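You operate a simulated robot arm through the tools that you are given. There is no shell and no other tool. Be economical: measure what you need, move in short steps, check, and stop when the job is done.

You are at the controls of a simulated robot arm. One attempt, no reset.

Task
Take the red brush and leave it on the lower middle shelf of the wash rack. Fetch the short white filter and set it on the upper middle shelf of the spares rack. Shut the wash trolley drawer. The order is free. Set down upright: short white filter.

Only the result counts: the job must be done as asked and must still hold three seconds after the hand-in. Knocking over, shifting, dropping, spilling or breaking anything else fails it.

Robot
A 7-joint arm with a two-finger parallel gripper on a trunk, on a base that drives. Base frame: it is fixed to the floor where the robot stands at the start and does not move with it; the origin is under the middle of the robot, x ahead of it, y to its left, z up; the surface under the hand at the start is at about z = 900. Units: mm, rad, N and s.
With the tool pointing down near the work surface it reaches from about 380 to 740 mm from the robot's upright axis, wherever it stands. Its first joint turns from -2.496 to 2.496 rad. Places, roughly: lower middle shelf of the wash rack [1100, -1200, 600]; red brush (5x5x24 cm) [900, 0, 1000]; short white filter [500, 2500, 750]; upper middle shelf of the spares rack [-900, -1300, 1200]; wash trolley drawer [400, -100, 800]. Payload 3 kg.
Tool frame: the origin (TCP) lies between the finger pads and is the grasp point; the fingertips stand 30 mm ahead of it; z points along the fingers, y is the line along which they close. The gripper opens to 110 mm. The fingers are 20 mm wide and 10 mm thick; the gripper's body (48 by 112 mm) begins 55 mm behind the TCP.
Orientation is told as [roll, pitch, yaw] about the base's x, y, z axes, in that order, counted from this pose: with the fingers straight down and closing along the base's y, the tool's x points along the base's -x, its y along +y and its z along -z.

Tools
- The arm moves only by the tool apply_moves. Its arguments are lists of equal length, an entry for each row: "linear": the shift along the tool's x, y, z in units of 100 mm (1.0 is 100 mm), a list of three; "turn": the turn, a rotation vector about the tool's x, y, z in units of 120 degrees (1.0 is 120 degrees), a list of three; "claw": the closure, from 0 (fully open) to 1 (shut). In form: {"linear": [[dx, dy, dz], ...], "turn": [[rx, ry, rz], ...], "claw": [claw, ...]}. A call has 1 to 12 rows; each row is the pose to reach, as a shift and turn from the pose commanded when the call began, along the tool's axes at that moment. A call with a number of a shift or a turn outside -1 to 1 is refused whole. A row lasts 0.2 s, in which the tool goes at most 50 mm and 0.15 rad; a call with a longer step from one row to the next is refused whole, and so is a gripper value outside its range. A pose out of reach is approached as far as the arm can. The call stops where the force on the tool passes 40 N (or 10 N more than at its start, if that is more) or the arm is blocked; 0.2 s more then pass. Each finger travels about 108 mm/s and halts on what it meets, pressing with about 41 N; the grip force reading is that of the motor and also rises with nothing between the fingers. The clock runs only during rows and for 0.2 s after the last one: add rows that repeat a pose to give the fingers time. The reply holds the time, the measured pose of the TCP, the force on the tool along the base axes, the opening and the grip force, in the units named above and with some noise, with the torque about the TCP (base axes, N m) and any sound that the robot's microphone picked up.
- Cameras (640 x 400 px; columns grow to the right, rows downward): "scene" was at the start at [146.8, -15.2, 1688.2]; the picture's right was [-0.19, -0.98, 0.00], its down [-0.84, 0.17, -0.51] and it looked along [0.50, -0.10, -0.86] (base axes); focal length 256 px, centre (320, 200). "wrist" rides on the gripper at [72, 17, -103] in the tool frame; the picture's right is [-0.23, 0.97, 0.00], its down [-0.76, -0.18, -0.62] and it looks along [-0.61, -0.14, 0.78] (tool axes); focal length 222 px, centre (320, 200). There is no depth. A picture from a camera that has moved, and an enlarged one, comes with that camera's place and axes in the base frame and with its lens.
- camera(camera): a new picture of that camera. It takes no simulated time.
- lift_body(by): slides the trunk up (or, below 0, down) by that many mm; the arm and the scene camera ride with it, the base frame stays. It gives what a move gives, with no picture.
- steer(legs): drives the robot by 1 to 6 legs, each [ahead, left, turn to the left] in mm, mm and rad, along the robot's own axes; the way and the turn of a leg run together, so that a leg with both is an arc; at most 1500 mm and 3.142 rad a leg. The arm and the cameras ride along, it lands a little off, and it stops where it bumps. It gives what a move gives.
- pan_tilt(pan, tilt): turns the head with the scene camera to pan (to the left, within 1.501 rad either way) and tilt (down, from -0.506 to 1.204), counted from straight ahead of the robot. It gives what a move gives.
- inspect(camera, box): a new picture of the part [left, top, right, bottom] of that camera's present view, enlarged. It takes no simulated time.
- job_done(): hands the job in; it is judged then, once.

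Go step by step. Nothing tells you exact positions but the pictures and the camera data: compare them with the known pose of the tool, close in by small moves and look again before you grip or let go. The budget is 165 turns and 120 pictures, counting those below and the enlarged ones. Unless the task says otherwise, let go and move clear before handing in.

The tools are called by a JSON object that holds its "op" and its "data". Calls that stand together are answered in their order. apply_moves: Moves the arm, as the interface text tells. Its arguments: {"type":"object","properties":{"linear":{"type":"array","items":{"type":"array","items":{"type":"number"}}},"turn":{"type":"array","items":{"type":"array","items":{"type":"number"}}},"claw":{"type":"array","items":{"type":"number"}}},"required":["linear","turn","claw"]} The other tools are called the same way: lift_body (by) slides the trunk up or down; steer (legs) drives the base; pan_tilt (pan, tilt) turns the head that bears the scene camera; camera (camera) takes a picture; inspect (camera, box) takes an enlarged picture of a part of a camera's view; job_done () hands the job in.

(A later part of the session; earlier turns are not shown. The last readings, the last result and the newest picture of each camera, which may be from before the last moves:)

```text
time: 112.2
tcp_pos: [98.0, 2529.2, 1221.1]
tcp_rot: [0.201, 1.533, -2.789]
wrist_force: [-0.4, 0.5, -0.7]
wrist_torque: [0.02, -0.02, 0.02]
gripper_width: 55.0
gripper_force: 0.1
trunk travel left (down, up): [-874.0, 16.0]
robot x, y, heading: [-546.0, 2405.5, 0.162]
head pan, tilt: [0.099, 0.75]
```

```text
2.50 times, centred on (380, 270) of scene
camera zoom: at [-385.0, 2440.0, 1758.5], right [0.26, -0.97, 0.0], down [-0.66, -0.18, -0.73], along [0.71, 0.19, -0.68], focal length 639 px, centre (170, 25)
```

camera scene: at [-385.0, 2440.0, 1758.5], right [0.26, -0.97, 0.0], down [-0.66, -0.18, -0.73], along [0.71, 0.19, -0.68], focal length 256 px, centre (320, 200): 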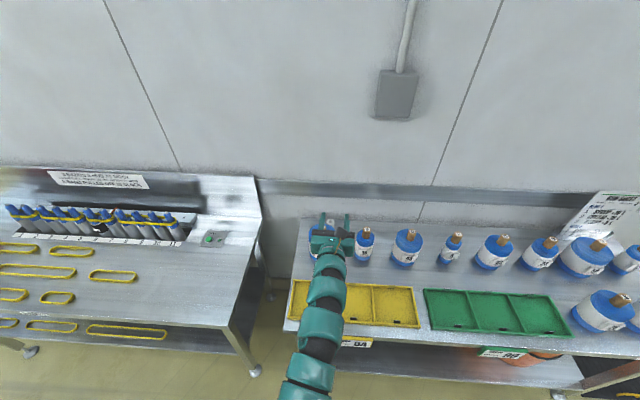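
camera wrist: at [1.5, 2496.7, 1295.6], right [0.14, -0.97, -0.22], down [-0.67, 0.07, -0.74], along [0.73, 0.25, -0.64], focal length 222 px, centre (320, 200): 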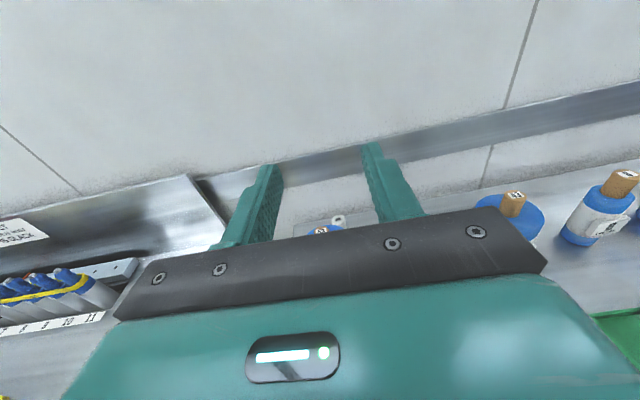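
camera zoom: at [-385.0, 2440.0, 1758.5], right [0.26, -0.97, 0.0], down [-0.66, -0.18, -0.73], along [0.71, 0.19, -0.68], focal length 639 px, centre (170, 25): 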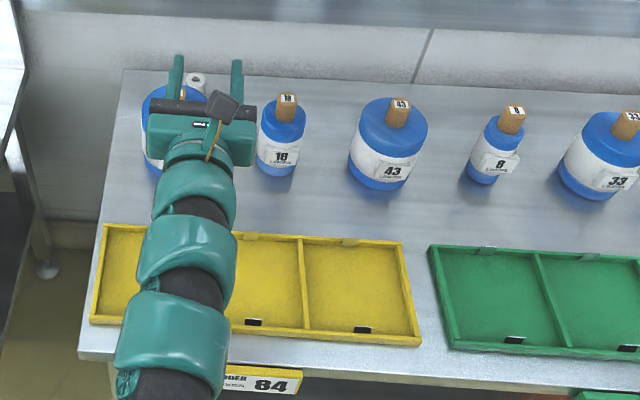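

The filter's top is near (396,2599,875), ~40 mm wide, behind bottles 53 and 18. I'll pick it top-down; first reverse the roll and turn the tool down again, while extending.

{"op": "apply_moves", "data": {"linear": [[0, 0, 0.1], [0, 0, 0.2], [0, 0, 0.3], [0, 0, 0.4], [0, 0, 0.5], [0, 0, 0.6], [0, 0, 0.7], [0, 0, 0.8], [0, 0, 0.9], [0, 0, 0.9], [0, 0, 0.9], [0, 0, 0.9]], "turn": [[0, 0, -0.0625], [0, 0, -0.125], [0, 0, -0.1875], [0, 0, -0.25], [0, 0, -0.3125], [0, 0, -0.375], [0, 0, -0.4375], [0, 0, -0.5], [0, 0, -0.5625], [0, 0, -0.625], [0, 0, -0.6875], [0, 0, -0.75]], "claw": [0.5, 0.5, 0.5, 0.5, 0.5, 0.5, 0.5, 0.5, 0.5, 0.5, 0.5, 0.5]}}

{"op": "apply_moves", "data": {"linear": [[0, 0, 0], [0, 0, 0], [0, 0, 0], [0, 0, 0], [0, 0, 0], [0, 0, 0], [0, 0, 0], [0, 0, 0], [0, 0, 0], [0, 0, 0], [0, 0, 0], [0, 0, 0]], "turn": [[0, 0, -0.0625], [0, 0, -0.125], [0, 0, -0.1875], [0, 0, -0.25], [0, 0, -0.3125], [0, 0, -0.375], [0, 0, -0.4375], [0, 0, -0.5], [0, 0, -0.5625], [0, 0, -0.625], [0, 0, -0.6875], [0, 0, -0.75]], "claw": [0.5, 0.5, 0.5, 0.5, 0.5, 0.5, 0.5, 0.5, 0.5, 0.5, 0.5, 0.5]}}

{"op": "apply_moves", "data": {"linear": [[0, 0, 0], [0, 0, 0], [0, 0, 0], [0, 0, 0], [0, 0, 0], [0, 0, 0], [0, 0, 0], [0, 0, 0], [0, 0, 0], [0, 0, 0], [0, 0, 0], [0, 0, 0]], "turn": [[0, 0.0625, 0], [0, 0.125, 0], [0, 0.1875, 0], [0, 0.25, 0], [0, 0.3125, 0], [0, 0.375, 0], [0, 0.4375, 0], [0, 0.5, 0], [0, 0.5625, 0], [0, 0.625, 0], [0, 0.6875, 0], [0, 0.735, 0]], "claw": [0.5, 0.5, 0.5, 0.5, 0.5, 0.5, 0.5, 0.5, 0.5, 0.5, 0.5, 0.5]}}

{"op": "camera", "data": {"camera": "wrist"}}

```text
time: 114.8
tcp_pos: [185.9, 2542.6, 1217.7]
tcp_rot: [1.535, -0.01, -1.418]
wrist_force: [-0.6, 0.8, 0.6]
wrist_torque: [0.0, 0.0, -0.01]
gripper_width: 55.1
gripper_force: 0.1
trunk travel left (down, up): [-874.0, 16.0]
robot x, y, heading: [-546.0, 2405.7, 0.163]
head pan, tilt: [0.099, 0.75]
```

```text
time: 117.4
tcp_pos: [186.8, 2542.6, 1215.6]
tcp_rot: [-0.224, -1.533, 0.377]
wrist_force: [-0.6, 0.2, -0.3]
wrist_torque: [-0.02, 0.01, 0.02]
gripper_width: 55.0
gripper_force: 0.1
trunk travel left (down, up): [-874.0, 16.0]
robot x, y, heading: [-542.8, 2408.3, 0.159]
head pan, tilt: [0.099, 0.75]
```

```text
time: 120.0
tcp_pos: [186.5, 2541.6, 1216.8]
tcp_rot: [-0.008, 0.01, 0.152]
wrist_force: [-0.4, 0.9, 0.2]
wrist_torque: [-0.02, -0.01, 0.02]
gripper_width: 55.1
gripper_force: 0.0
trunk travel left (down, up): [-874.0, 16.0]
robot x, y, heading: [-542.7, 2407.0, 0.166]
head pan, tilt: [0.099, 0.75]
```

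```text
48 pictures are left
camera wrist: at [113.8, 2547.7, 1320.1], right [0.08, 1.0, -0.01], down [0.78, -0.05, 0.62], along [0.62, -0.05, -0.79], focal length 222 px, centre (320, 200)
```

wrist: 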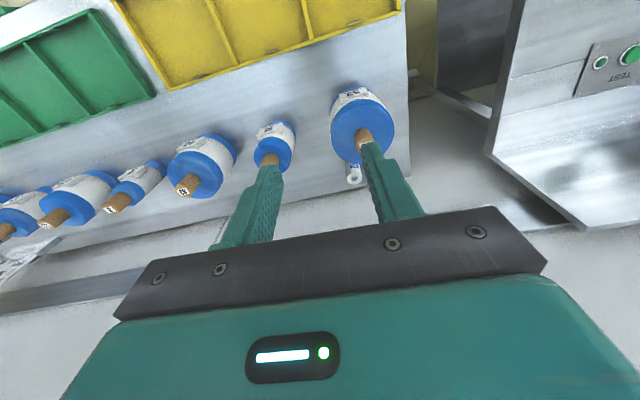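

Filter confirmed near (390,2600). Driving so the hand is above it.

{"op": "steer", "data": {"legs": [[213, 23, 0]]}}

{"op": "apply_moves", "data": {"linear": [[0, 0, 0.4], [0, 0, 0.8], [0, 0, 1]], "turn": [[0, 0, 0], [0, 0, 0], [0, 0, 0]], "claw": [0.4, 0.4, 0.4]}}

{"op": "camera", "data": {"camera": "wrist"}}

{"op": "camera", "data": {"camera": "scene"}}

```text
time: 121.7
tcp_pos: [390.4, 2600.8, 1216.3]
tcp_rot: [-0.007, 0.007, 0.153]
wrist_force: [-0.1, -0.1, -1.6]
wrist_torque: [0.0, -0.02, 0.02]
gripper_width: 54.9
gripper_force: 0.1
trunk travel left (down, up): [-874.0, 16.0]
robot x, y, heading: [-339.2, 2465.8, 0.155]
head pan, tilt: [0.099, 0.75]
```

```text
time: 122.5
tcp_pos: [389.6, 2599.0, 1119.4]
tcp_rot: [-0.007, 0.005, 0.153]
wrist_force: [-0.3, 0.6, -0.7]
wrist_torque: [0.0, 0.0, 0.03]
gripper_width: 66.0
gripper_force: 0.0
trunk travel left (down, up): [-874.0, 16.0]
robot x, y, heading: [-339.5, 2465.0, 0.163]
head pan, tilt: [0.099, 0.75]
```

```text
47 pictures are left
camera wrist: at [317.1, 2603.9, 1220.7], right [0.08, 1.0, -0.01], down [0.78, -0.05, 0.62], along [0.62, -0.05, -0.78], focal length 222 px, centre (320, 200)
```

wrist: 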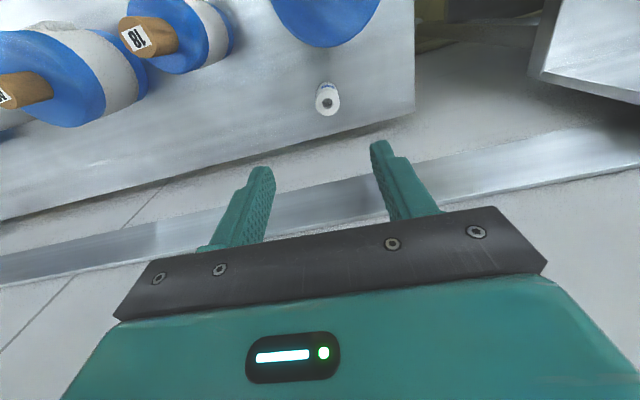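

```text
46 pictures are left
camera scene: at [-180.7, 2497.1, 1758.5], right [0.26, -0.97, 0.0], down [-0.66, -0.18, -0.73], along [0.71, 0.19, -0.68], focal length 256 px, centre (320, 200)
```

scene: 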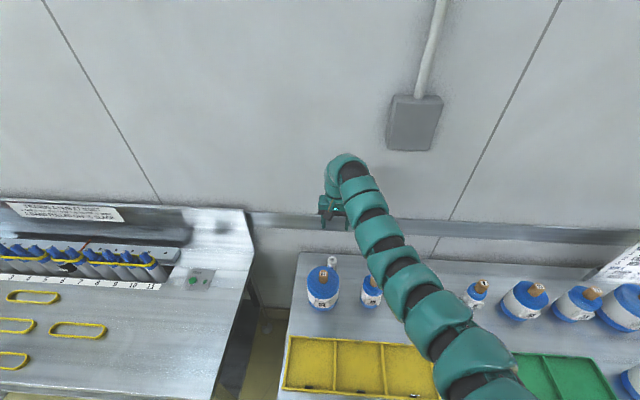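

Filter sits slightly ahead; shifting ~11 mm forward while descending another 100.

{"op": "apply_moves", "data": {"linear": [[-0.05, 0.02, 0.4], [-0.1, 0.034, 0.8], [-0.106, 0.034, 1]], "turn": [[0, 0, 0], [0, 0, 0], [0, 0, 0]], "claw": [0.4, 0.4, 0.4]}}

{"op": "camera", "data": {"camera": "wrist"}}

{"op": "inspect", "data": {"camera": "scene", "box": [280, 180, 440, 320]}}

```text
time: 123.3
tcp_pos: [399.9, 2601.8, 1017.7]
tcp_rot: [-0.007, 0.006, 0.152]
wrist_force: [1.4, -0.4, -0.8]
wrist_torque: [0.01, 0.03, 0.0]
gripper_width: 65.9
gripper_force: 0.1
trunk travel left (down, up): [-874.0, 16.0]
robot x, y, heading: [-339.5, 2465.2, 0.161]
head pan, tilt: [0.099, 0.75]
```

```text
45 pictures are left
camera wrist: at [327.3, 2607.2, 1120.9], right [0.08, 1.0, -0.01], down [0.78, -0.05, 0.62], along [0.62, -0.05, -0.78], focal length 222 px, centre (320, 200)
```

wrist: 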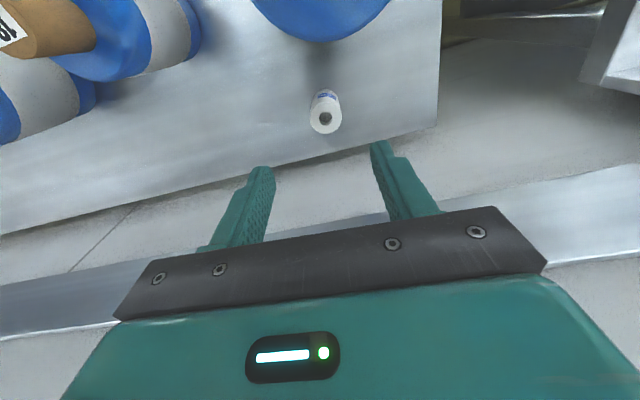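

```text
2.86 times, centred on (360, 250) of scene
camera zoom: at [-180.5, 2497.7, 1758.5], right [0.26, -0.97, 0.0], down [-0.66, -0.18, -0.73], along [0.71, 0.19, -0.68], focal length 730 px, centre (206, 57)
```

zoom: 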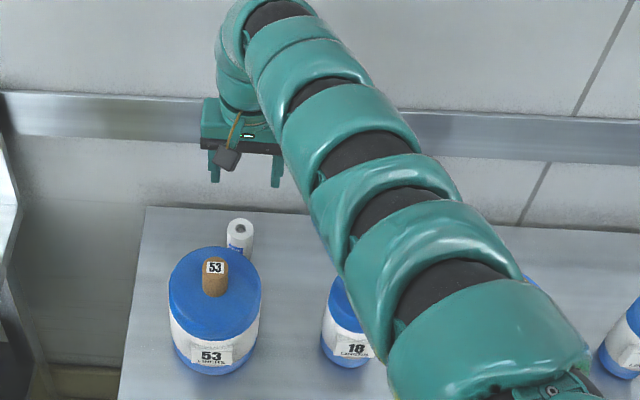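

Filter centre refined to (408,2604). Correcting and descending with the arm.

{"op": "apply_moves", "data": {"linear": [[-0.08, 0.01, 0.35], [-0.08, 0.01, 0.7], [-0.08, 0.01, 0.9]], "turn": [[0, 0, 0], [0, 0, 0], [0, 0, 0]], "claw": [0.4, 0.4, 0.4]}}

{"op": "camera", "data": {"camera": "wrist"}}

{"op": "inspect", "data": {"camera": "scene", "box": [280, 180, 440, 320]}}

```text
time: 124.1
tcp_pos: [377.9, 2586.1, 937.6]
tcp_rot: [-0.006, 0.008, 0.154]
wrist_force: [0.2, -0.6, 0.2]
wrist_torque: [-0.01, 0.04, -0.02]
gripper_width: 66.1
gripper_force: 0.1
out of reach, approached as far as the arm can: row 1, 2, 3
trunk travel left (down, up): [-874.0, 16.0]
robot x, y, heading: [-340.0, 2463.9, 0.159]
head pan, tilt: [0.099, 0.75]
```

```text
43 pictures are left
camera wrist: at [305.1, 2592.1, 1040.1], right [0.08, 1.0, -0.01], down [0.78, -0.05, 0.62], along [0.62, -0.05, -0.79], focal length 222 px, centre (320, 200)
```

wrist: 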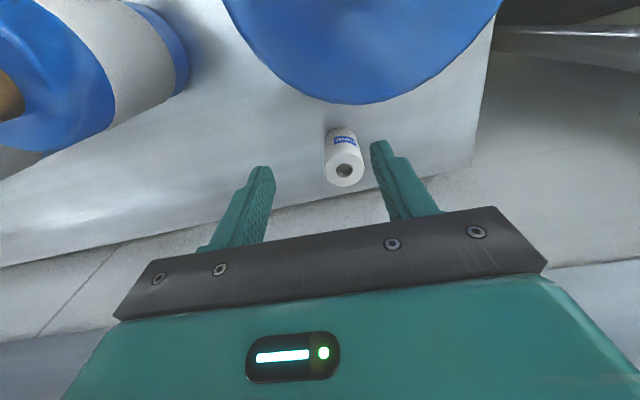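

```text
2.86 times, centred on (360, 250) of scene
camera zoom: at [-180.2, 2495.9, 1758.4], right [0.26, -0.97, 0.0], down [-0.66, -0.18, -0.73], along [0.71, 0.19, -0.68], focal length 730 px, centre (206, 57)
```

zoom: 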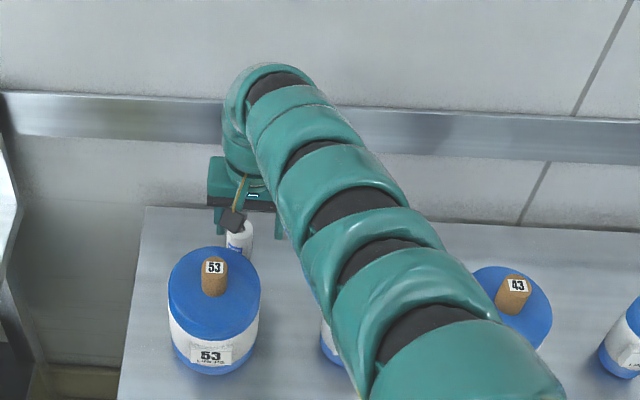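

Out of arm reach that low; I'll go back up, centre at (408,2604), and use the trunk to descend instead, stopping with the camera above bottle 53.

{"op": "apply_moves", "data": {"linear": [[0, 0, -0.42], [-0.12, 0.05, -0.84], [-0.324, 0.132, -0.84]], "turn": [[0, 0, 0], [0, 0, 0], [0, 0, 0]], "claw": [0.4, 0.4, 0.4]}}

{"op": "lift_body", "data": {"by": -85}}

{"op": "camera", "data": {"camera": "wrist"}}

{"op": "camera", "data": {"camera": "scene"}}

```text
time: 124.9
tcp_pos: [400.1, 2600.1, 1021.0]
tcp_rot: [-0.008, 0.004, 0.151]
wrist_force: [0.4, -0.2, 0.1]
wrist_torque: [0.02, -0.03, -0.02]
gripper_width: 66.2
gripper_force: 0.0
out of reach, approached as far as the arm can: row 3
trunk travel left (down, up): [-874.0, 16.0]
robot x, y, heading: [-339.6, 2465.7, 0.164]
head pan, tilt: [0.099, 0.75]
```

```text
time: 126.1
tcp_pos: [398.8, 2600.6, 935.5]
tcp_rot: [-0.007, 0.005, 0.153]
wrist_force: [0.2, -0.1, -0.7]
wrist_torque: [0.02, 0.02, -0.01]
gripper_width: 65.9
gripper_force: 0.1
trunk travel left (down, up): [-789.0, 101.0]
robot x, y, heading: [-339.2, 2464.9, 0.159]
head pan, tilt: [0.099, 0.75]
```

```text
41 pictures are left
camera wrist: at [326.4, 2606.9, 1039.1], right [0.07, 1.0, -0.01], down [0.78, -0.05, 0.62], along [0.62, -0.05, -0.78], focal length 222 px, centre (320, 200)
```

wrist: 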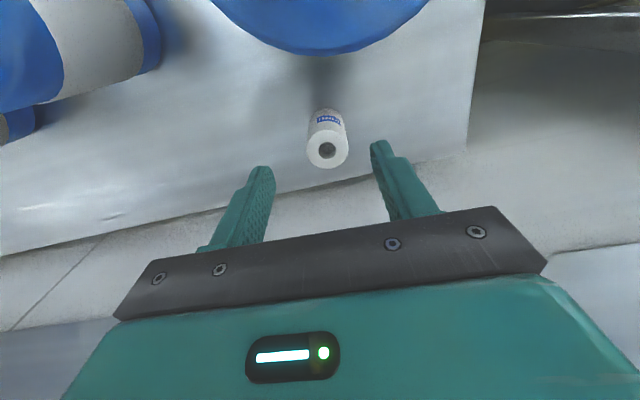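

```text
40 pictures are left
camera scene: at [-180.7, 2497.4, 1673.5], right [0.26, -0.97, 0.0], down [-0.66, -0.18, -0.73], along [0.71, 0.19, -0.68], focal length 256 px, centre (320, 200)
```

scene: 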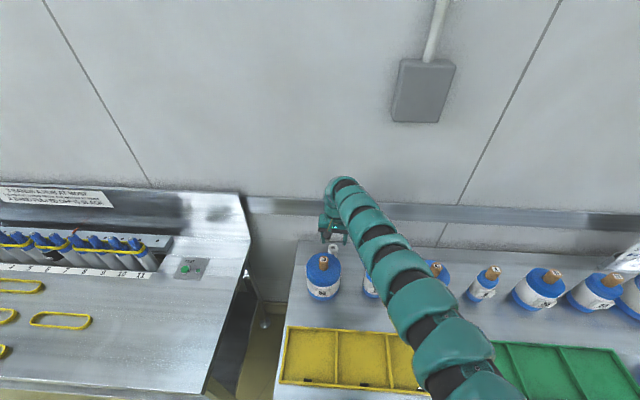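

Nudging the base 10 mm ahead and 4 mm left, then lowering the last 62 mm.

{"op": "steer", "data": {"legs": [[10, 4, 0]]}}

{"op": "lift_body", "data": {"by": -35}}

{"op": "camera", "data": {"camera": "wrist"}}

{"op": "inspect", "data": {"camera": "scene", "box": [290, 160, 400, 310]}}

```text
time: 126.8
tcp_pos: [408.4, 2608.4, 936.9]
tcp_rot: [-0.006, 0.006, 0.155]
wrist_force: [0.5, 0.3, -0.4]
wrist_torque: [-0.02, 0.03, 0.03]
gripper_width: 66.1
gripper_force: 0.1
trunk travel left (down, up): [-789.0, 101.0]
robot x, y, heading: [-327.1, 2473.5, 0.167]
head pan, tilt: [0.099, 0.75]
```

```text
time: 127.6
tcp_pos: [408.3, 2608.2, 900.7]
tcp_rot: [-0.007, 0.006, 0.154]
wrist_force: [0.2, -0.6, -0.2]
wrist_torque: [-0.04, -0.01, -0.01]
gripper_width: 66.3
gripper_force: 0.0
trunk travel left (down, up): [-754.0, 136.0]
robot x, y, heading: [-329.4, 2471.8, 0.161]
head pan, tilt: [0.099, 0.75]
```

```text
39 pictures are left
camera wrist: at [335.4, 2612.3, 1004.1], right [0.08, 1.0, -0.01], down [0.78, -0.05, 0.62], along [0.62, -0.05, -0.78], focal length 222 px, centre (320, 200)
```

wrist: 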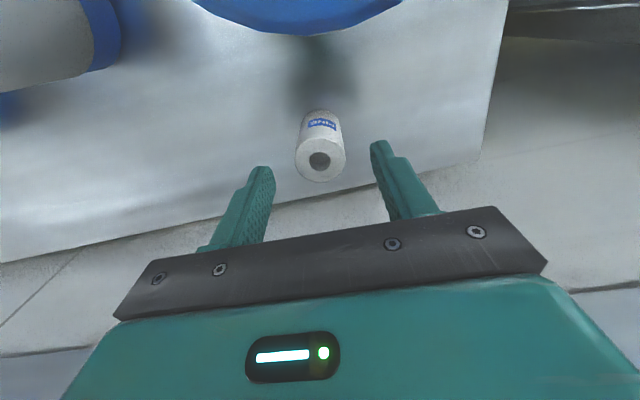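

```text
2.67 times, centred on (345, 235) of scene
camera zoom: at [-171.9, 2502.8, 1638.5], right [0.26, -0.97, 0.0], down [-0.66, -0.18, -0.73], along [0.71, 0.19, -0.68], focal length 682 px, centre (253, 107)
```

zoom: 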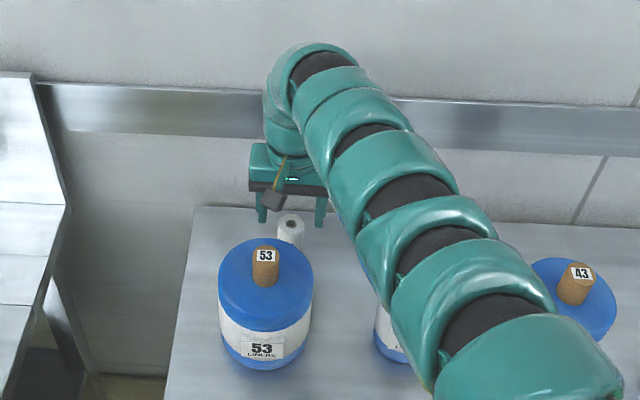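

Well centred. Lowering 28 mm more and closing on the filter.

{"op": "lift_body", "data": {"by": -28}}

{"op": "apply_moves", "data": {"linear": [[0.03, 0, 0], [0.03, 0, 0], [0.03, 0, 0], [0.03, 0, 0], [0.03, 0, 0]], "turn": [[0, 0, 0], [0, 0, 0], [0, 0, 0], [0, 0, 0], [0, 0, 0]], "claw": [0.5, 0.65, 0.8, 0.9, 0.9]}}

{"op": "camera", "data": {"camera": "wrist"}}

```text
time: 128.3
tcp_pos: [409.0, 2606.0, 873.5]
tcp_rot: [-0.007, 0.006, 0.153]
wrist_force: [0.7, 0.6, 0.9]
wrist_torque: [-0.01, 0.01, 0.01]
gripper_width: 66.0
gripper_force: 0.2
trunk travel left (down, up): [-726.0, 164.0]
robot x, y, heading: [-329.7, 2472.3, 0.16]
head pan, tilt: [0.099, 0.75]
```

```text
time: 129.6
tcp_pos: [406.3, 2606.9, 873.3]
tcp_rot: [-0.007, 0.005, 0.155]
wrist_force: [0.3, 0.2, 0.0]
wrist_torque: [0.0, -0.02, 0.01]
gripper_width: 35.5
gripper_force: 41.1
trunk travel left (down, up): [-726.0, 164.0]
robot x, y, heading: [-329.9, 2469.1, 0.165]
head pan, tilt: [0.099, 0.75]
```

```text
37 pictures are left
camera wrist: at [332.7, 2611.6, 975.8], right [0.08, 1.0, -0.01], down [0.78, -0.05, 0.62], along [0.62, -0.05, -0.78], focal length 222 px, centre (320, 200)
```

wrist: 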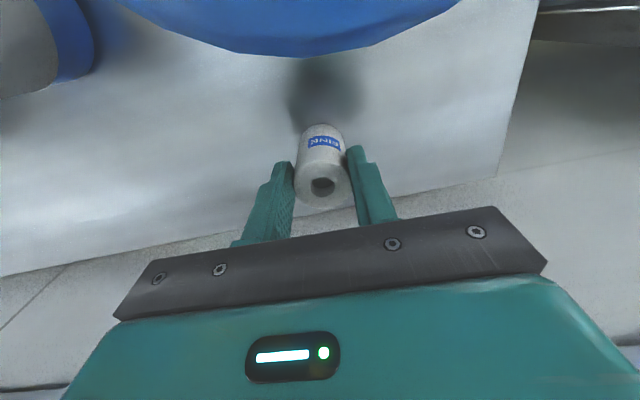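

Filter gripped (35.5 mm). Lifting clear and carrying it back to the free strip in front of bottles 53/18 to regrasp it at a 45° tilt (needed for the shelf).

{"op": "lift_body", "data": {"by": 164}}

{"op": "apply_moves", "data": {"linear": [[0, 0, -0.3], [0, 0, -0.6]], "turn": [[0, 0, 0], [0, 0, 0]], "claw": [0.9, 0.9]}}

{"op": "steer", "data": {"legs": [[-233, -74, 0]]}}

{"op": "camera", "data": {"camera": "wrist"}}

{"op": "camera", "data": {"camera": "scene"}}

```text
time: 131.4
tcp_pos: [405.7, 2606.3, 1036.2]
tcp_rot: [-0.006, 0.006, 0.154]
wrist_force: [0.6, 0.8, -0.4]
wrist_torque: [0.01, -0.03, -0.03]
gripper_width: 35.4
gripper_force: 41.4
trunk travel left (down, up): [-890.0, 0.0]
robot x, y, heading: [-329.4, 2470.0, 0.159]
head pan, tilt: [0.099, 0.75]
```

```text
time: 132.0
tcp_pos: [406.4, 2609.3, 1097.8]
tcp_rot: [-0.008, 0.004, 0.155]
wrist_force: [-0.3, 0.1, -0.7]
wrist_torque: [-0.01, 0.02, 0.0]
gripper_width: 35.7
gripper_force: 41.1
trunk travel left (down, up): [-890.0, 0.0]
robot x, y, heading: [-328.2, 2471.4, 0.167]
head pan, tilt: [0.099, 0.75]
```

```text
time: 133.8
tcp_pos: [186.6, 2494.0, 1097.8]
tcp_rot: [-0.007, 0.003, 0.15]
wrist_force: [0.5, 0.9, -0.6]
wrist_torque: [0.0, 0.0, 0.02]
gripper_width: 35.6
gripper_force: 41.4
trunk travel left (down, up): [-890.0, 0.0]
robot x, y, heading: [-549.3, 2361.2, 0.157]
head pan, tilt: [0.099, 0.75]
```

```text
36 pictures are left
camera wrist: at [114.1, 2499.6, 1200.2], right [0.08, 1.0, -0.01], down [0.78, -0.06, 0.62], along [0.62, -0.06, -0.78], focal length 222 px, centre (320, 200)
```

wrist: 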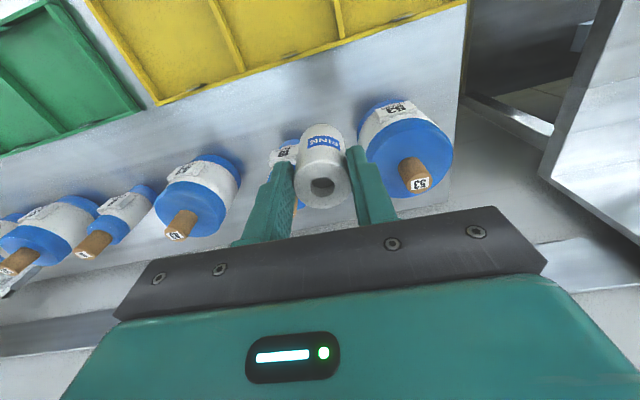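

```text
35 pictures are left
camera scene: at [-391.8, 2391.5, 1774.6], right [0.26, -0.97, 0.0], down [-0.66, -0.17, -0.73], along [0.71, 0.19, -0.68], focal length 256 px, centre (320, 200)
```

scene: 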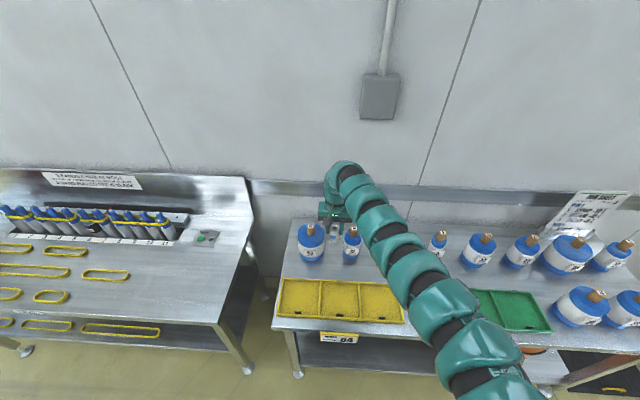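

Spot below is clear. Lowering to the table.

{"op": "lift_body", "data": {"by": -205}}

{"op": "camera", "data": {"camera": "wrist"}}

```text
time: 136.0
tcp_pos: [187.6, 2494.8, 891.3]
tcp_rot: [-0.007, 0.003, 0.15]
wrist_force: [0.1, -0.2, -0.4]
wrist_torque: [-0.02, 0.02, 0.02]
gripper_width: 35.4
gripper_force: 40.9
trunk travel left (down, up): [-685.0, 205.0]
robot x, y, heading: [-551.0, 2363.4, 0.161]
head pan, tilt: [0.099, 0.75]
```

```text
34 pictures are left
camera wrist: at [114.7, 2500.0, 994.9], right [0.08, 1.0, -0.01], down [0.78, -0.06, 0.62], along [0.62, -0.06, -0.78], focal length 222 px, centre (320, 200)
```

wrist: 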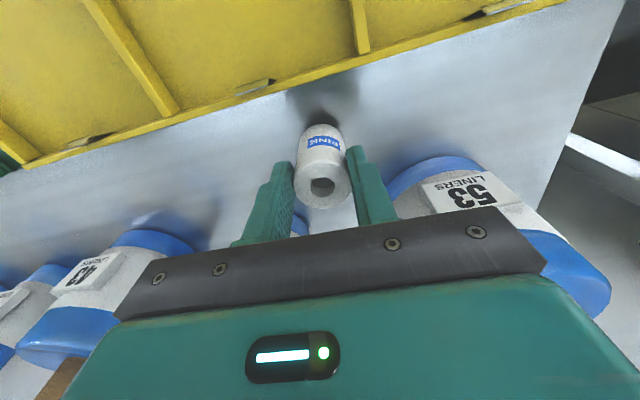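

{"op": "apply_moves", "data": {"linear": [[0, 0, 0.05], [0, 0, 0.1], [0, 0, 0.14], [0, 0, 0.17], [0, 0, 0.18]], "turn": [[0, 0, 0], [0, 0, 0], [0, 0, 0], [0, 0, 0], [0, 0, 0]], "claw": [0.9, 0.9, 0.9, 0.9, 0.9]}}

```text
time: 137.2
tcp_pos: [186.9, 2493.2, 872.7]
tcp_rot: [-0.007, 0.006, 0.15]
wrist_force: [-0.5, 0.6, -0.6]
wrist_torque: [0.0, 0.0, 0.01]
gripper_width: 35.6
gripper_force: 40.8
trunk travel left (down, up): [-685.0, 205.0]
robot x, y, heading: [-554.9, 2356.0, 0.155]
head pan, tilt: [0.099, 0.75]
```

{"op": "apply_moves", "data": {"linear": [[0, 0, 0.01], [0, 0, 0.02], [0, 0, 0.03]], "turn": [[0, 0, 0], [0, 0, 0], [0, 0, 0]], "claw": [0.9, 0.9, 0.9]}}

```text
time: 138.0
tcp_pos: [186.6, 2494.8, 873.0]
tcp_rot: [-0.006, 0.003, 0.15]
wrist_force: [-0.6, -2.0, 11.9]
wrist_torque: [0.01, 0.05, 0.01]
gripper_width: 35.2
gripper_force: 40.7
trunk travel left (down, up): [-685.0, 205.0]
robot x, y, heading: [-547.5, 2361.6, 0.154]
head pan, tilt: [0.099, 0.75]
```

Filter is standing on the table. Releasing, rising, then tilting the tool 40° for the regrasp.

{"op": "apply_moves", "data": {"linear": [[0, 0, -0.02], [0, 0, -0.02], [0, 0, -0.02], [0, 0, -0.02], [0, 0, -0.4], [0, 0, -0.8], [0, 0, -1]], "turn": [[0, 0, 0], [0, 0, 0], [0, 0, 0], [0, 0, 0], [0, 0, 0], [0, 0, 0], [0, 0, 0]], "claw": [0.6, 0.5, 0.4, 0.4, 0.4, 0.4, 0.4]}}

{"op": "apply_moves", "data": {"linear": [[0.13, 0, 0.1], [0.26, 0, 0.2], [0.39, 0, 0.3], [0.52, 0, 0.4], [0.64, 0, 0.48]], "turn": [[0, -0.0667, 0], [0, -0.1333, 0], [0, -0.2, 0], [0, -0.2667, 0], [0, -0.3333, 0]], "claw": [0.4, 0.4, 0.4, 0.4, 0.4]}}

{"op": "camera", "data": {"camera": "wrist"}}

{"op": "inspect", "data": {"camera": "scene", "box": [270, 150, 430, 290]}}

```text
time: 139.6
tcp_pos: [187.1, 2494.8, 972.1]
tcp_rot: [-0.007, 0.006, 0.151]
wrist_force: [-0.5, 0.1, -1.0]
wrist_torque: [0.0, 0.0, 0.01]
gripper_width: 66.1
gripper_force: 0.1
trunk travel left (down, up): [-685.0, 205.0]
robot x, y, heading: [-551.7, 2362.5, 0.16]
head pan, tilt: [0.099, 0.75]
```

```text
time: 140.8
tcp_pos: [122.6, 2483.1, 925.0]
tcp_rot: [-0.009, -0.696, 0.157]
wrist_force: [-0.7, 0.1, -0.8]
wrist_torque: [0.0, 0.04, -0.02]
gripper_width: 66.0
gripper_force: 0.0
trunk travel left (down, up): [-685.0, 205.0]
robot x, y, heading: [-549.8, 2359.9, 0.159]
head pan, tilt: [0.099, 0.75]
```

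```text
33 pictures are left
camera wrist: at [0.5, 2481.4, 955.8], right [0.03, 0.99, 0.14], down [0.21, -0.14, 0.97], along [0.98, 0.0, -0.21], focal length 222 px, centre (320, 200)
```

wrist: 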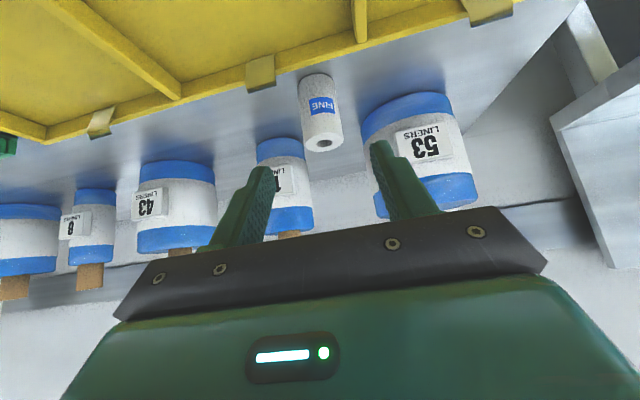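

```text
2.86 times, centred on (350, 220) of scene
camera zoom: at [-391.6, 2391.8, 1569.6], right [0.25, -0.97, 0.0], down [-0.66, -0.17, -0.73], along [0.71, 0.19, -0.68], focal length 730 px, centre (234, 143)
```

zoom: 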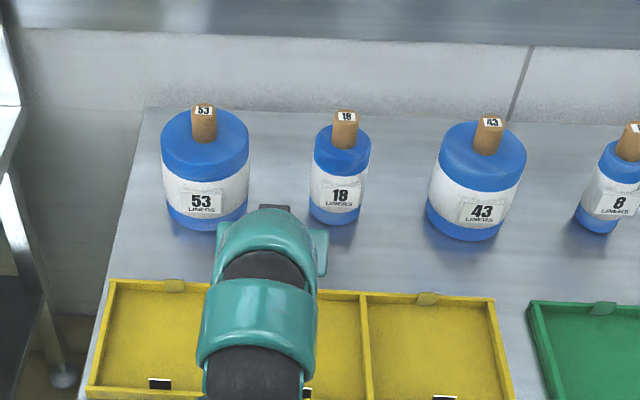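

Filter stands upright ahead, aligned. Advancing along the tool axis to straddle it.

{"op": "apply_moves", "data": {"linear": [[0, 0, 0.25], [0, 0, 0.5], [0, 0, 0.75], [0, 0, 0.98]], "turn": [[0, 0, 0], [0, 0, 0], [0, 0, 0], [0, 0, 0]], "claw": [0.4, 0.4, 0.4, 0.4]}}

{"op": "camera", "data": {"camera": "wrist"}}

```text
time: 141.8
tcp_pos: [186.8, 2493.7, 847.1]
tcp_rot: [-0.008, -0.692, 0.155]
wrist_force: [-0.5, -0.2, 0.2]
wrist_torque: [-0.02, -0.03, 0.02]
gripper_width: 66.0
gripper_force: 0.0
trunk travel left (down, up): [-685.0, 205.0]
robot x, y, heading: [-552.3, 2360.9, 0.161]
head pan, tilt: [0.099, 0.75]
```

```text
31 pictures are left
camera wrist: at [64.9, 2491.5, 879.8], right [0.03, 0.99, 0.14], down [0.21, -0.14, 0.97], along [0.98, 0.0, -0.21], focal length 222 px, centre (320, 200)
```

wrist: 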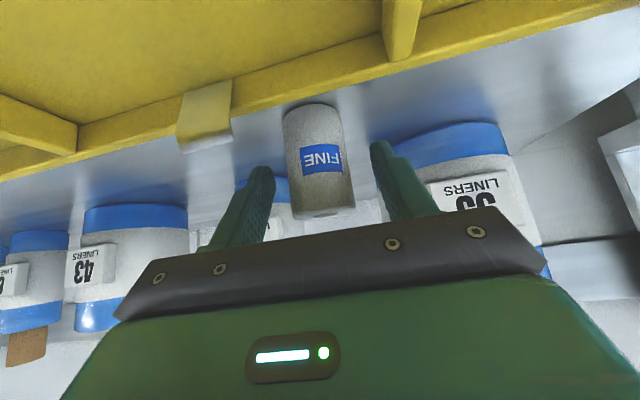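

{"op": "apply_moves", "data": {"linear": [[0, 0, 0], [0, 0, 0], [0, 0, 0], [0, 0, 0], [0, 0, 0]], "turn": [[0, 0, 0], [0, 0, 0], [0, 0, 0], [0, 0, 0], [0, 0, 0]], "claw": [0.5, 0.65, 0.8, 0.9, 0.9]}}

{"op": "lift_body", "data": {"by": 205}}

{"op": "camera", "data": {"camera": "wrist"}}

```text
time: 143.0
tcp_pos: [186.3, 2493.9, 847.5]
tcp_rot: [-0.011, -0.694, 0.157]
wrist_force: [1.3, -0.2, 1.5]
wrist_torque: [0.04, -0.05, -0.03]
gripper_width: 35.5
gripper_force: 41.5
trunk travel left (down, up): [-685.0, 205.0]
robot x, y, heading: [-553.8, 2361.1, 0.154]
head pan, tilt: [0.099, 0.75]
```

```text
time: 145.2
tcp_pos: [186.7, 2493.7, 1051.9]
tcp_rot: [-0.01, -0.692, 0.155]
wrist_force: [0.2, -0.4, -0.8]
wrist_torque: [-0.01, 0.0, 0.0]
gripper_width: 35.5
gripper_force: 40.5
trunk travel left (down, up): [-890.0, 0.0]
robot x, y, heading: [-552.6, 2360.2, 0.158]
head pan, tilt: [0.099, 0.75]
```

```text
30 pictures are left
camera wrist: at [64.3, 2491.7, 1084.7], right [0.03, 0.99, 0.14], down [0.21, -0.14, 0.97], along [0.98, 0.0, -0.21], focal length 222 px, centre (320, 200)
```

wrist: 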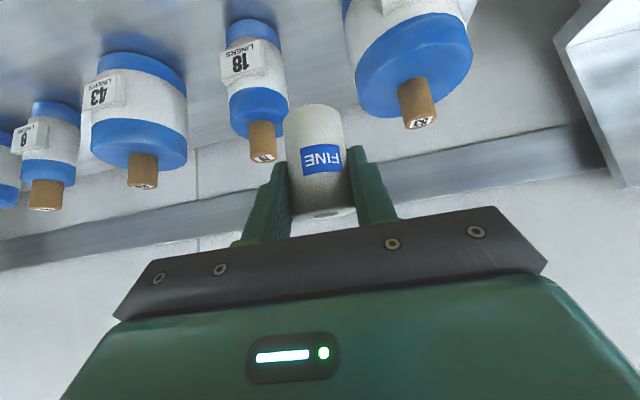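

Filter held securely. Backing off and travelling right along the aisle, then surveying before turning around.

{"op": "steer", "data": {"legs": [[0, 0, 0.012], [0, -1300, 0]]}}

{"op": "apply_moves", "data": {"linear": [[0.3, 0, -0.36], [0.6, 0, -0.72], [0.64, 0, -0.76]], "turn": [[0, 0, 0], [0, 0, 0], [0, 0, 0]], "claw": [0.9, 0.9, 0.9]}}

{"op": "pan_tilt", "data": {"pan": -1.5, "tilt": 0.45}}

{"op": "camera", "data": {"camera": "scene"}}

```text
time: 152.2
tcp_pos: [407.6, 1197.6, 1051.8]
tcp_rot: [-0.009, -0.696, 0.166]
wrist_force: [-0.6, -0.2, 0.0]
wrist_torque: [-0.01, 0.04, -0.03]
gripper_width: 35.9
gripper_force: 41.0
trunk travel left (down, up): [-890.0, 0.0]
robot x, y, heading: [-328.5, 1053.7, 0.167]
head pan, tilt: [0.099, 0.75]
```

```text
time: 153.0
tcp_pos: [310.4, 1182.5, 1069.9]
tcp_rot: [-0.011, -0.691, 0.167]
wrist_force: [-0.2, -0.3, -0.6]
wrist_torque: [-0.03, 0.0, 0.01]
gripper_width: 36.0
gripper_force: 41.2
trunk travel left (down, up): [-890.0, 0.0]
robot x, y, heading: [-331.2, 1058.1, 0.164]
head pan, tilt: [0.099, 0.75]
```

```text
time: 154.7
tcp_pos: [310.0, 1181.6, 1070.1]
tcp_rot: [-0.01, -0.694, 0.164]
wrist_force: [0.4, 0.1, -0.3]
wrist_torque: [0.0, 0.03, 0.0]
gripper_width: 35.8
gripper_force: 40.8
trunk travel left (down, up): [-890.0, 0.0]
robot x, y, heading: [-327.9, 1058.3, 0.167]
head pan, tilt: [-1.499, 0.45]
```

```text
29 pictures are left
camera scene: at [-226.9, 979.1, 1800.9], right [-0.97, -0.24, 0.0], down [-0.1, 0.42, -0.9], along [0.21, -0.87, -0.44], focal length 256 px, centre (320, 200)
```

scene: 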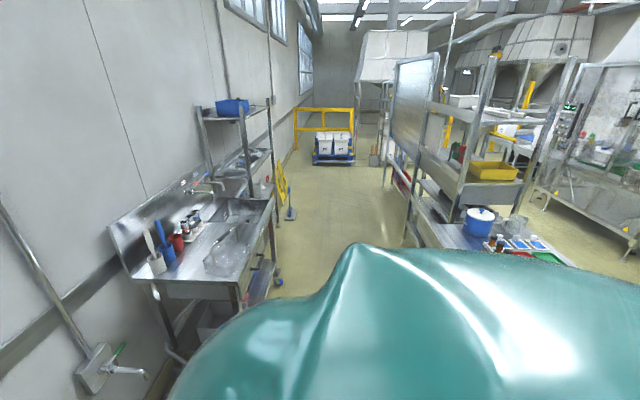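

{"op": "inspect", "data": {"camera": "scene", "box": [380, 40, 600, 270]}}

```text
1.74 times, centred on (490, 155) of scene
camera zoom: at [-226.9, 979.1, 1800.9], right [-0.97, -0.24, 0.0], down [-0.1, 0.42, -0.9], along [0.21, -0.87, -0.44], focal length 444 px, centre (24, 278)
```

zoom: 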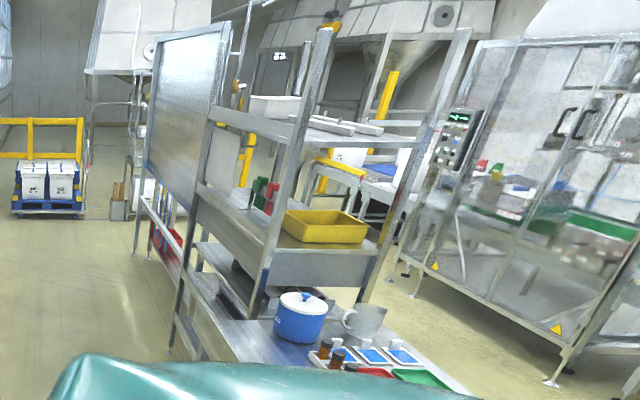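

The spares rack is a rack over a counter (counter front q≈-670, upper-middle shelf front near (-715,-654)…(-592,-1592), z≈1200). I raise the filter and turn around here in the open.

{"op": "apply_moves", "data": {"linear": [[-0.3, 0, -0.144], [-0.6, 0, -0.288], [-0.885, 0, -0.432]], "turn": [[0, 0, 0], [0, 0, 0], [0, 0, 0]], "claw": [0.9, 0.9, 0.9]}}

{"op": "apply_moves", "data": {"linear": [[-0.3, 0, -0.144], [-0.6, 0, -0.288], [-0.885, 0, -0.432]], "turn": [[0, 0, 0], [0, 0, 0], [0, 0, 0]], "claw": [0.9, 0.9, 0.9]}}

{"op": "steer", "data": {"legs": [[0, 0, -1.57]]}}

{"op": "pan_tilt", "data": {"pan": -0.9, "tilt": 0.5}}

{"op": "camera", "data": {"camera": "scene"}}

```text
time: 155.5
tcp_pos: [352.8, 1190.9, 1159.6]
tcp_rot: [-0.011, -0.694, 0.165]
wrist_force: [0.8, -0.3, -0.2]
wrist_torque: [0.0, -0.04, 0.03]
gripper_width: 35.5
gripper_force: 41.7
trunk travel left (down, up): [-890.0, 0.0]
robot x, y, heading: [-327.2, 1058.9, 0.172]
head pan, tilt: [-1.499, 0.45]
```

```text
time: 156.3
tcp_pos: [392.8, 1197.2, 1246.8]
tcp_rot: [-0.011, -0.69, 0.166]
wrist_force: [0.5, -0.1, -0.9]
wrist_torque: [-0.02, -0.02, 0.01]
gripper_width: 35.6
gripper_force: 40.8
trunk travel left (down, up): [-890.0, 0.0]
robot x, y, heading: [-326.1, 1059.4, 0.172]
head pan, tilt: [-1.499, 0.45]
```

```text
time: 160.5
tcp_pos: [-197.0, 336.8, 1246.9]
tcp_rot: [-0.008, -0.692, -1.415]
wrist_force: [0.5, -0.3, 0.1]
wrist_torque: [-0.01, -0.02, 0.02]
gripper_width: 36.1
gripper_force: 40.7
trunk travel left (down, up): [-890.0, 0.0]
robot x, y, heading: [-328.8, 1057.1, -1.413]
head pan, tilt: [-1.499, 0.45]
```

```text
time: 161.5
tcp_pos: [-196.5, 335.0, 1247.3]
tcp_rot: [-0.01, -0.692, -1.416]
wrist_force: [-0.1, -0.1, -1.1]
wrist_torque: [0.06, 0.01, -0.01]
gripper_width: 35.5
gripper_force: 41.2
trunk travel left (down, up): [-890.0, 0.0]
robot x, y, heading: [-328.8, 1054.3, -1.415]
head pan, tilt: [-0.901, 0.499]
```

```text
27 pictures are left
camera scene: at [-377.1, 908.9, 1796.4], right [-0.74, 0.68, 0.0], down [0.32, 0.35, -0.88], along [-0.59, -0.65, -0.48], focal length 256 px, centre (320, 200)
```

scene: 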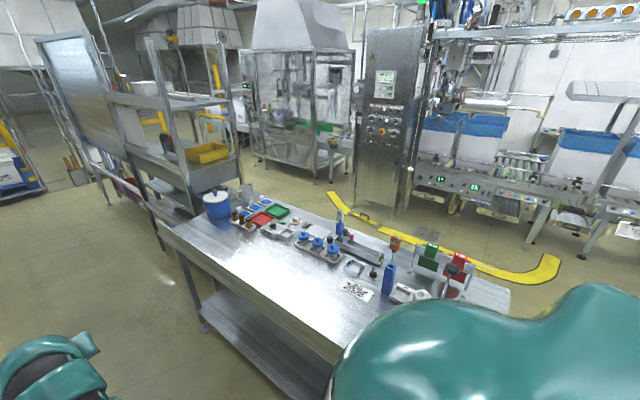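

{"op": "inspect", "data": {"camera": "scene", "box": [70, 30, 270, 230]}}

{"op": "steer", "data": {"legs": [[1080, 170, 0], [1080, 0, 0]]}}

{"op": "pan_tilt", "data": {"pan": -1.3, "tilt": 0.4}}

{"op": "camera", "data": {"camera": "scene"}}

```text
2.00 times, centred on (170, 130) of scene
camera zoom: at [-377.1, 908.9, 1796.4], right [-0.74, 0.68, 0.0], down [0.32, 0.35, -0.88], along [-0.59, -0.65, -0.48], focal length 511 px, centre (620, 340)
```

zoom: 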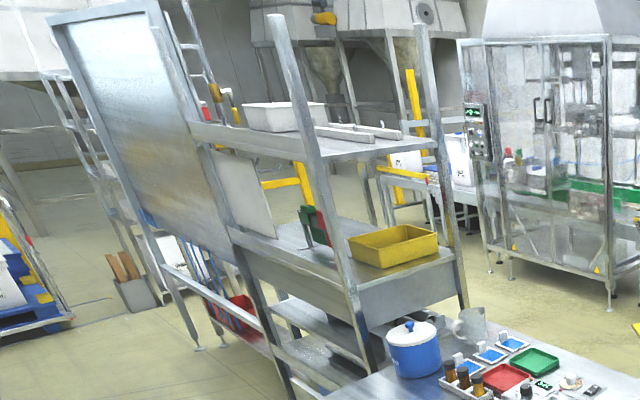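

```text
time: 172.2
tcp_pos: [303.1, -1762.7, 1247.6]
tcp_rot: [-0.01, -0.691, -1.419]
wrist_force: [-0.4, 0.1, -0.5]
wrist_torque: [-0.03, 0.03, 0.0]
gripper_width: 35.5
gripper_force: 41.2
trunk travel left (down, up): [-890.0, 0.0]
robot x, y, heading: [175.3, -1040.6, -1.416]
head pan, tilt: [-0.901, 0.499]
```

```text
time: 173.1
tcp_pos: [303.7, -1762.8, 1247.7]
tcp_rot: [-0.011, -0.69, -1.42]
wrist_force: [0.8, -0.2, 0.1]
wrist_torque: [-0.03, -0.02, 0.03]
gripper_width: 35.6
gripper_force: 40.8
trunk travel left (down, up): [-890.0, 0.0]
robot x, y, heading: [176.9, -1041.2, -1.417]
head pan, tilt: [-1.3, 0.4]
```

```text
25 pictures are left
camera scene: at [102.6, -1161.0, 1805.5], right [-0.41, 0.91, 0.0], down [0.35, 0.16, -0.92], along [-0.84, -0.38, -0.39], focal length 256 px, centre (320, 200)
```

scene: 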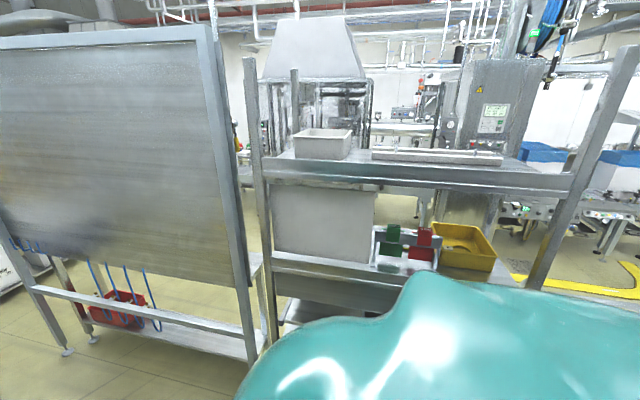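

The upper-middle shelf has a panel on its left part and green/red boxes and a yellow bin on the right; there's a free strip in front. Turning to face it.

{"op": "steer", "data": {"legs": [[0, 0, -1.555]]}}

{"op": "pan_tilt", "data": {"pan": -0.1, "tilt": 0.6}}

{"op": "camera", "data": {"camera": "scene"}}

{"op": "camera", "data": {"camera": "wrist"}}

```text
time: 177.3
tcp_pos: [-546.6, -1175.0, 1248.0]
tcp_rot: [-0.011, -0.689, -2.984]
wrist_force: [0.1, -0.3, -0.3]
wrist_torque: [0.01, 0.01, 0.04]
gripper_width: 35.6
gripper_force: 40.6
trunk travel left (down, up): [-890.0, 0.0]
robot x, y, heading: [173.5, -1044.4, -2.98]
head pan, tilt: [-1.3, 0.4]
```

```text
time: 178.7
tcp_pos: [-545.8, -1174.6, 1246.9]
tcp_rot: [-0.011, -0.69, -2.983]
wrist_force: [0.2, -0.3, -0.4]
wrist_torque: [-0.05, -0.02, 0.0]
gripper_width: 35.8
gripper_force: 40.8
trunk travel left (down, up): [-890.0, 0.0]
robot x, y, heading: [174.0, -1041.2, -2.982]
head pan, tilt: [-0.099, 0.6]
```

```text
24 pictures are left
camera scene: at [7.2, -1061.1, 1787.3], right [-0.06, 1.0, 0.0], down [0.56, 0.03, -0.83], along [-0.82, -0.05, -0.56], focal length 256 px, centre (320, 200)
```

scene: 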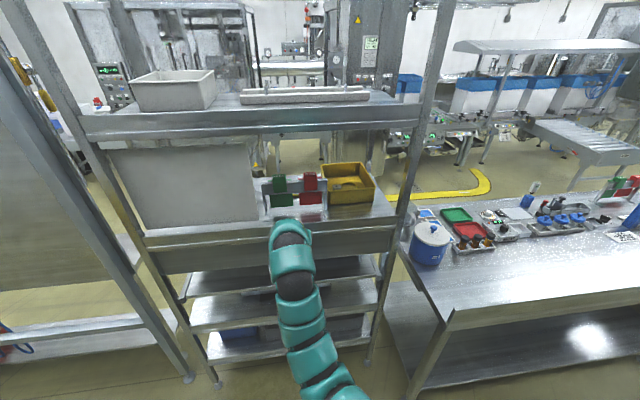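

```text
23 pictures are left
camera wrist: at [-422.1, -1174.0, 1279.6], right [-0.03, -0.99, 0.14], down [-0.21, 0.14, 0.97], along [-0.98, 0.0, -0.21], focal length 222 px, centre (320, 200)
```

wrist: 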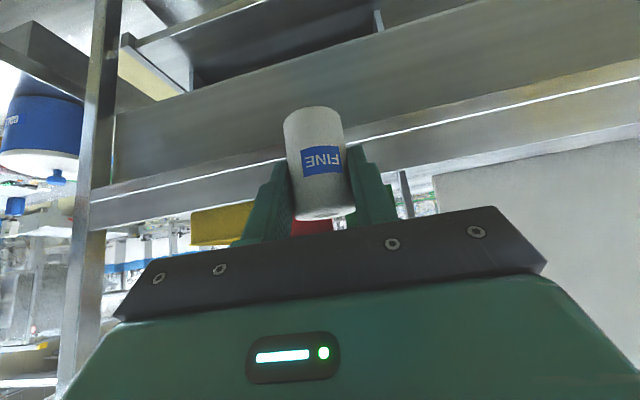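

{"op": "inspect", "data": {"camera": "scene", "box": [230, 120, 430, 280]}}

```text
2.50 times, centred on (330, 200) of scene
camera zoom: at [7.2, -1061.1, 1787.3], right [-0.06, 1.0, 0.0], down [0.56, 0.03, -0.83], along [-0.82, -0.05, -0.56], focal length 639 px, centre (295, 200)
```

zoom: 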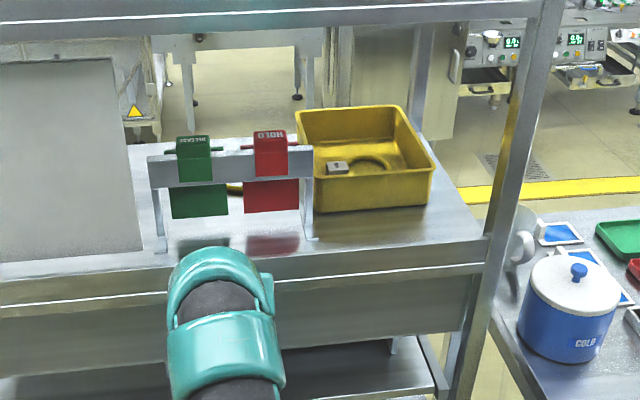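

Free strip in front of the yellow bin: target about q=-928, s=-800 (shelf z≈1200). Raising 40 mm, sliding sideways, and approaching partway.

{"op": "apply_moves", "data": {"linear": [[-0.13, 0, -0.153], [-0.257, 0, -0.306]], "turn": [[0, 0, 0], [0, 0, 0]], "claw": [0.9, 0.9]}}

{"op": "steer", "data": {"legs": [[0, -264, 0], [90, 0, 0]]}}

{"op": "camera", "data": {"camera": "wrist"}}

{"op": "inspect", "data": {"camera": "scene", "box": [180, 120, 420, 310]}}

```text
time: 179.3
tcp_pos: [-547.2, -1175.8, 1287.7]
tcp_rot: [-0.012, -0.692, -2.985]
wrist_force: [0.4, -0.3, -0.7]
wrist_torque: [0.0, -0.02, -0.01]
gripper_width: 35.5
gripper_force: 41.1
trunk travel left (down, up): [-890.0, 0.0]
robot x, y, heading: [174.1, -1043.2, -2.98]
head pan, tilt: [-0.099, 0.6]
```

```text
time: 181.9
tcp_pos: [-678.8, -937.9, 1286.4]
tcp_rot: [-0.01, -0.692, -2.983]
wrist_force: [-0.3, -0.2, -0.4]
wrist_torque: [-0.01, -0.05, -0.01]
gripper_width: 35.8
gripper_force: 41.2
trunk travel left (down, up): [-890.0, 0.0]
robot x, y, heading: [41.7, -800.3, -2.982]
head pan, tilt: [-0.099, 0.6]
```

```text
21 pictures are left
camera wrist: at [-554.9, -937.3, 1319.5], right [-0.03, -0.99, 0.14], down [-0.21, 0.14, 0.97], along [-0.98, 0.0, -0.21], focal length 222 px, centre (320, 200)
```

wrist: 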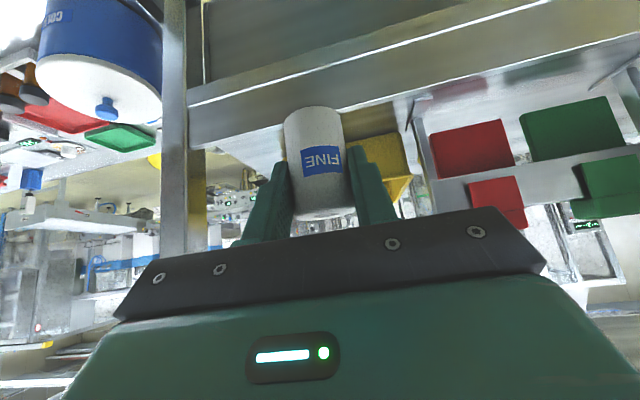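

```text
2.11 times, centred on (300, 215) of scene
camera zoom: at [-125.2, -822.5, 1787.2], right [-0.06, 1.0, 0.0], down [0.56, 0.03, -0.82], along [-0.82, -0.05, -0.57], focal length 538 px, centre (362, 168)
```

zoom: 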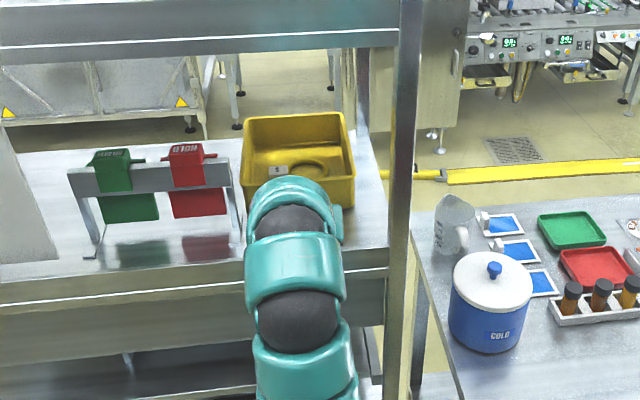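

Lined up in front of the bin. Driving the last ~93 mm in above the shelf.

{"op": "steer", "data": {"legs": [[93, 0, 0]]}}

{"op": "camera", "data": {"camera": "wrist"}}

{"op": "inspect", "data": {"camera": "scene", "box": [180, 140, 420, 330]}}

```text
time: 183.0
tcp_pos: [-772.4, -952.1, 1287.4]
tcp_rot: [-0.012, -0.691, -2.984]
wrist_force: [0.1, 0.7, -0.5]
wrist_torque: [0.01, -0.03, 0.0]
gripper_width: 35.6
gripper_force: 41.3
trunk travel left (down, up): [-890.0, 0.0]
robot x, y, heading: [-54.1, -818.8, -2.986]
head pan, tilt: [-0.099, 0.6]
```

```text
19 pictures are left
camera wrist: at [-647.5, -951.1, 1319.4], right [-0.03, -0.99, 0.14], down [-0.21, 0.14, 0.97], along [-0.98, 0.0, -0.22], focal length 222 px, centre (320, 200)
```

wrist: 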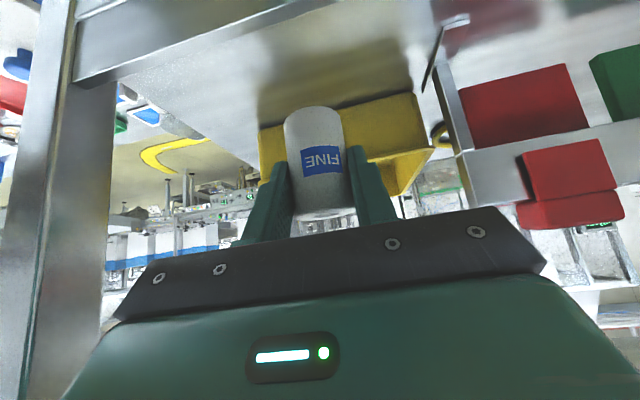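

```text
2.11 times, centred on (300, 235) of scene
camera zoom: at [-217.6, -836.8, 1787.2], right [-0.06, 1.0, 0.0], down [0.56, 0.03, -0.82], along [-0.82, -0.05, -0.57], focal length 538 px, centre (362, 126)
```

zoom: 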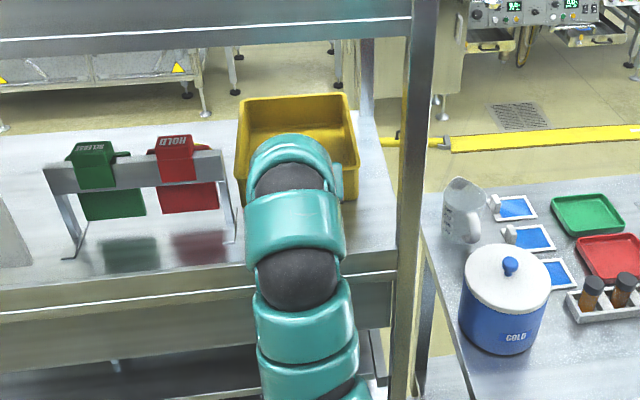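

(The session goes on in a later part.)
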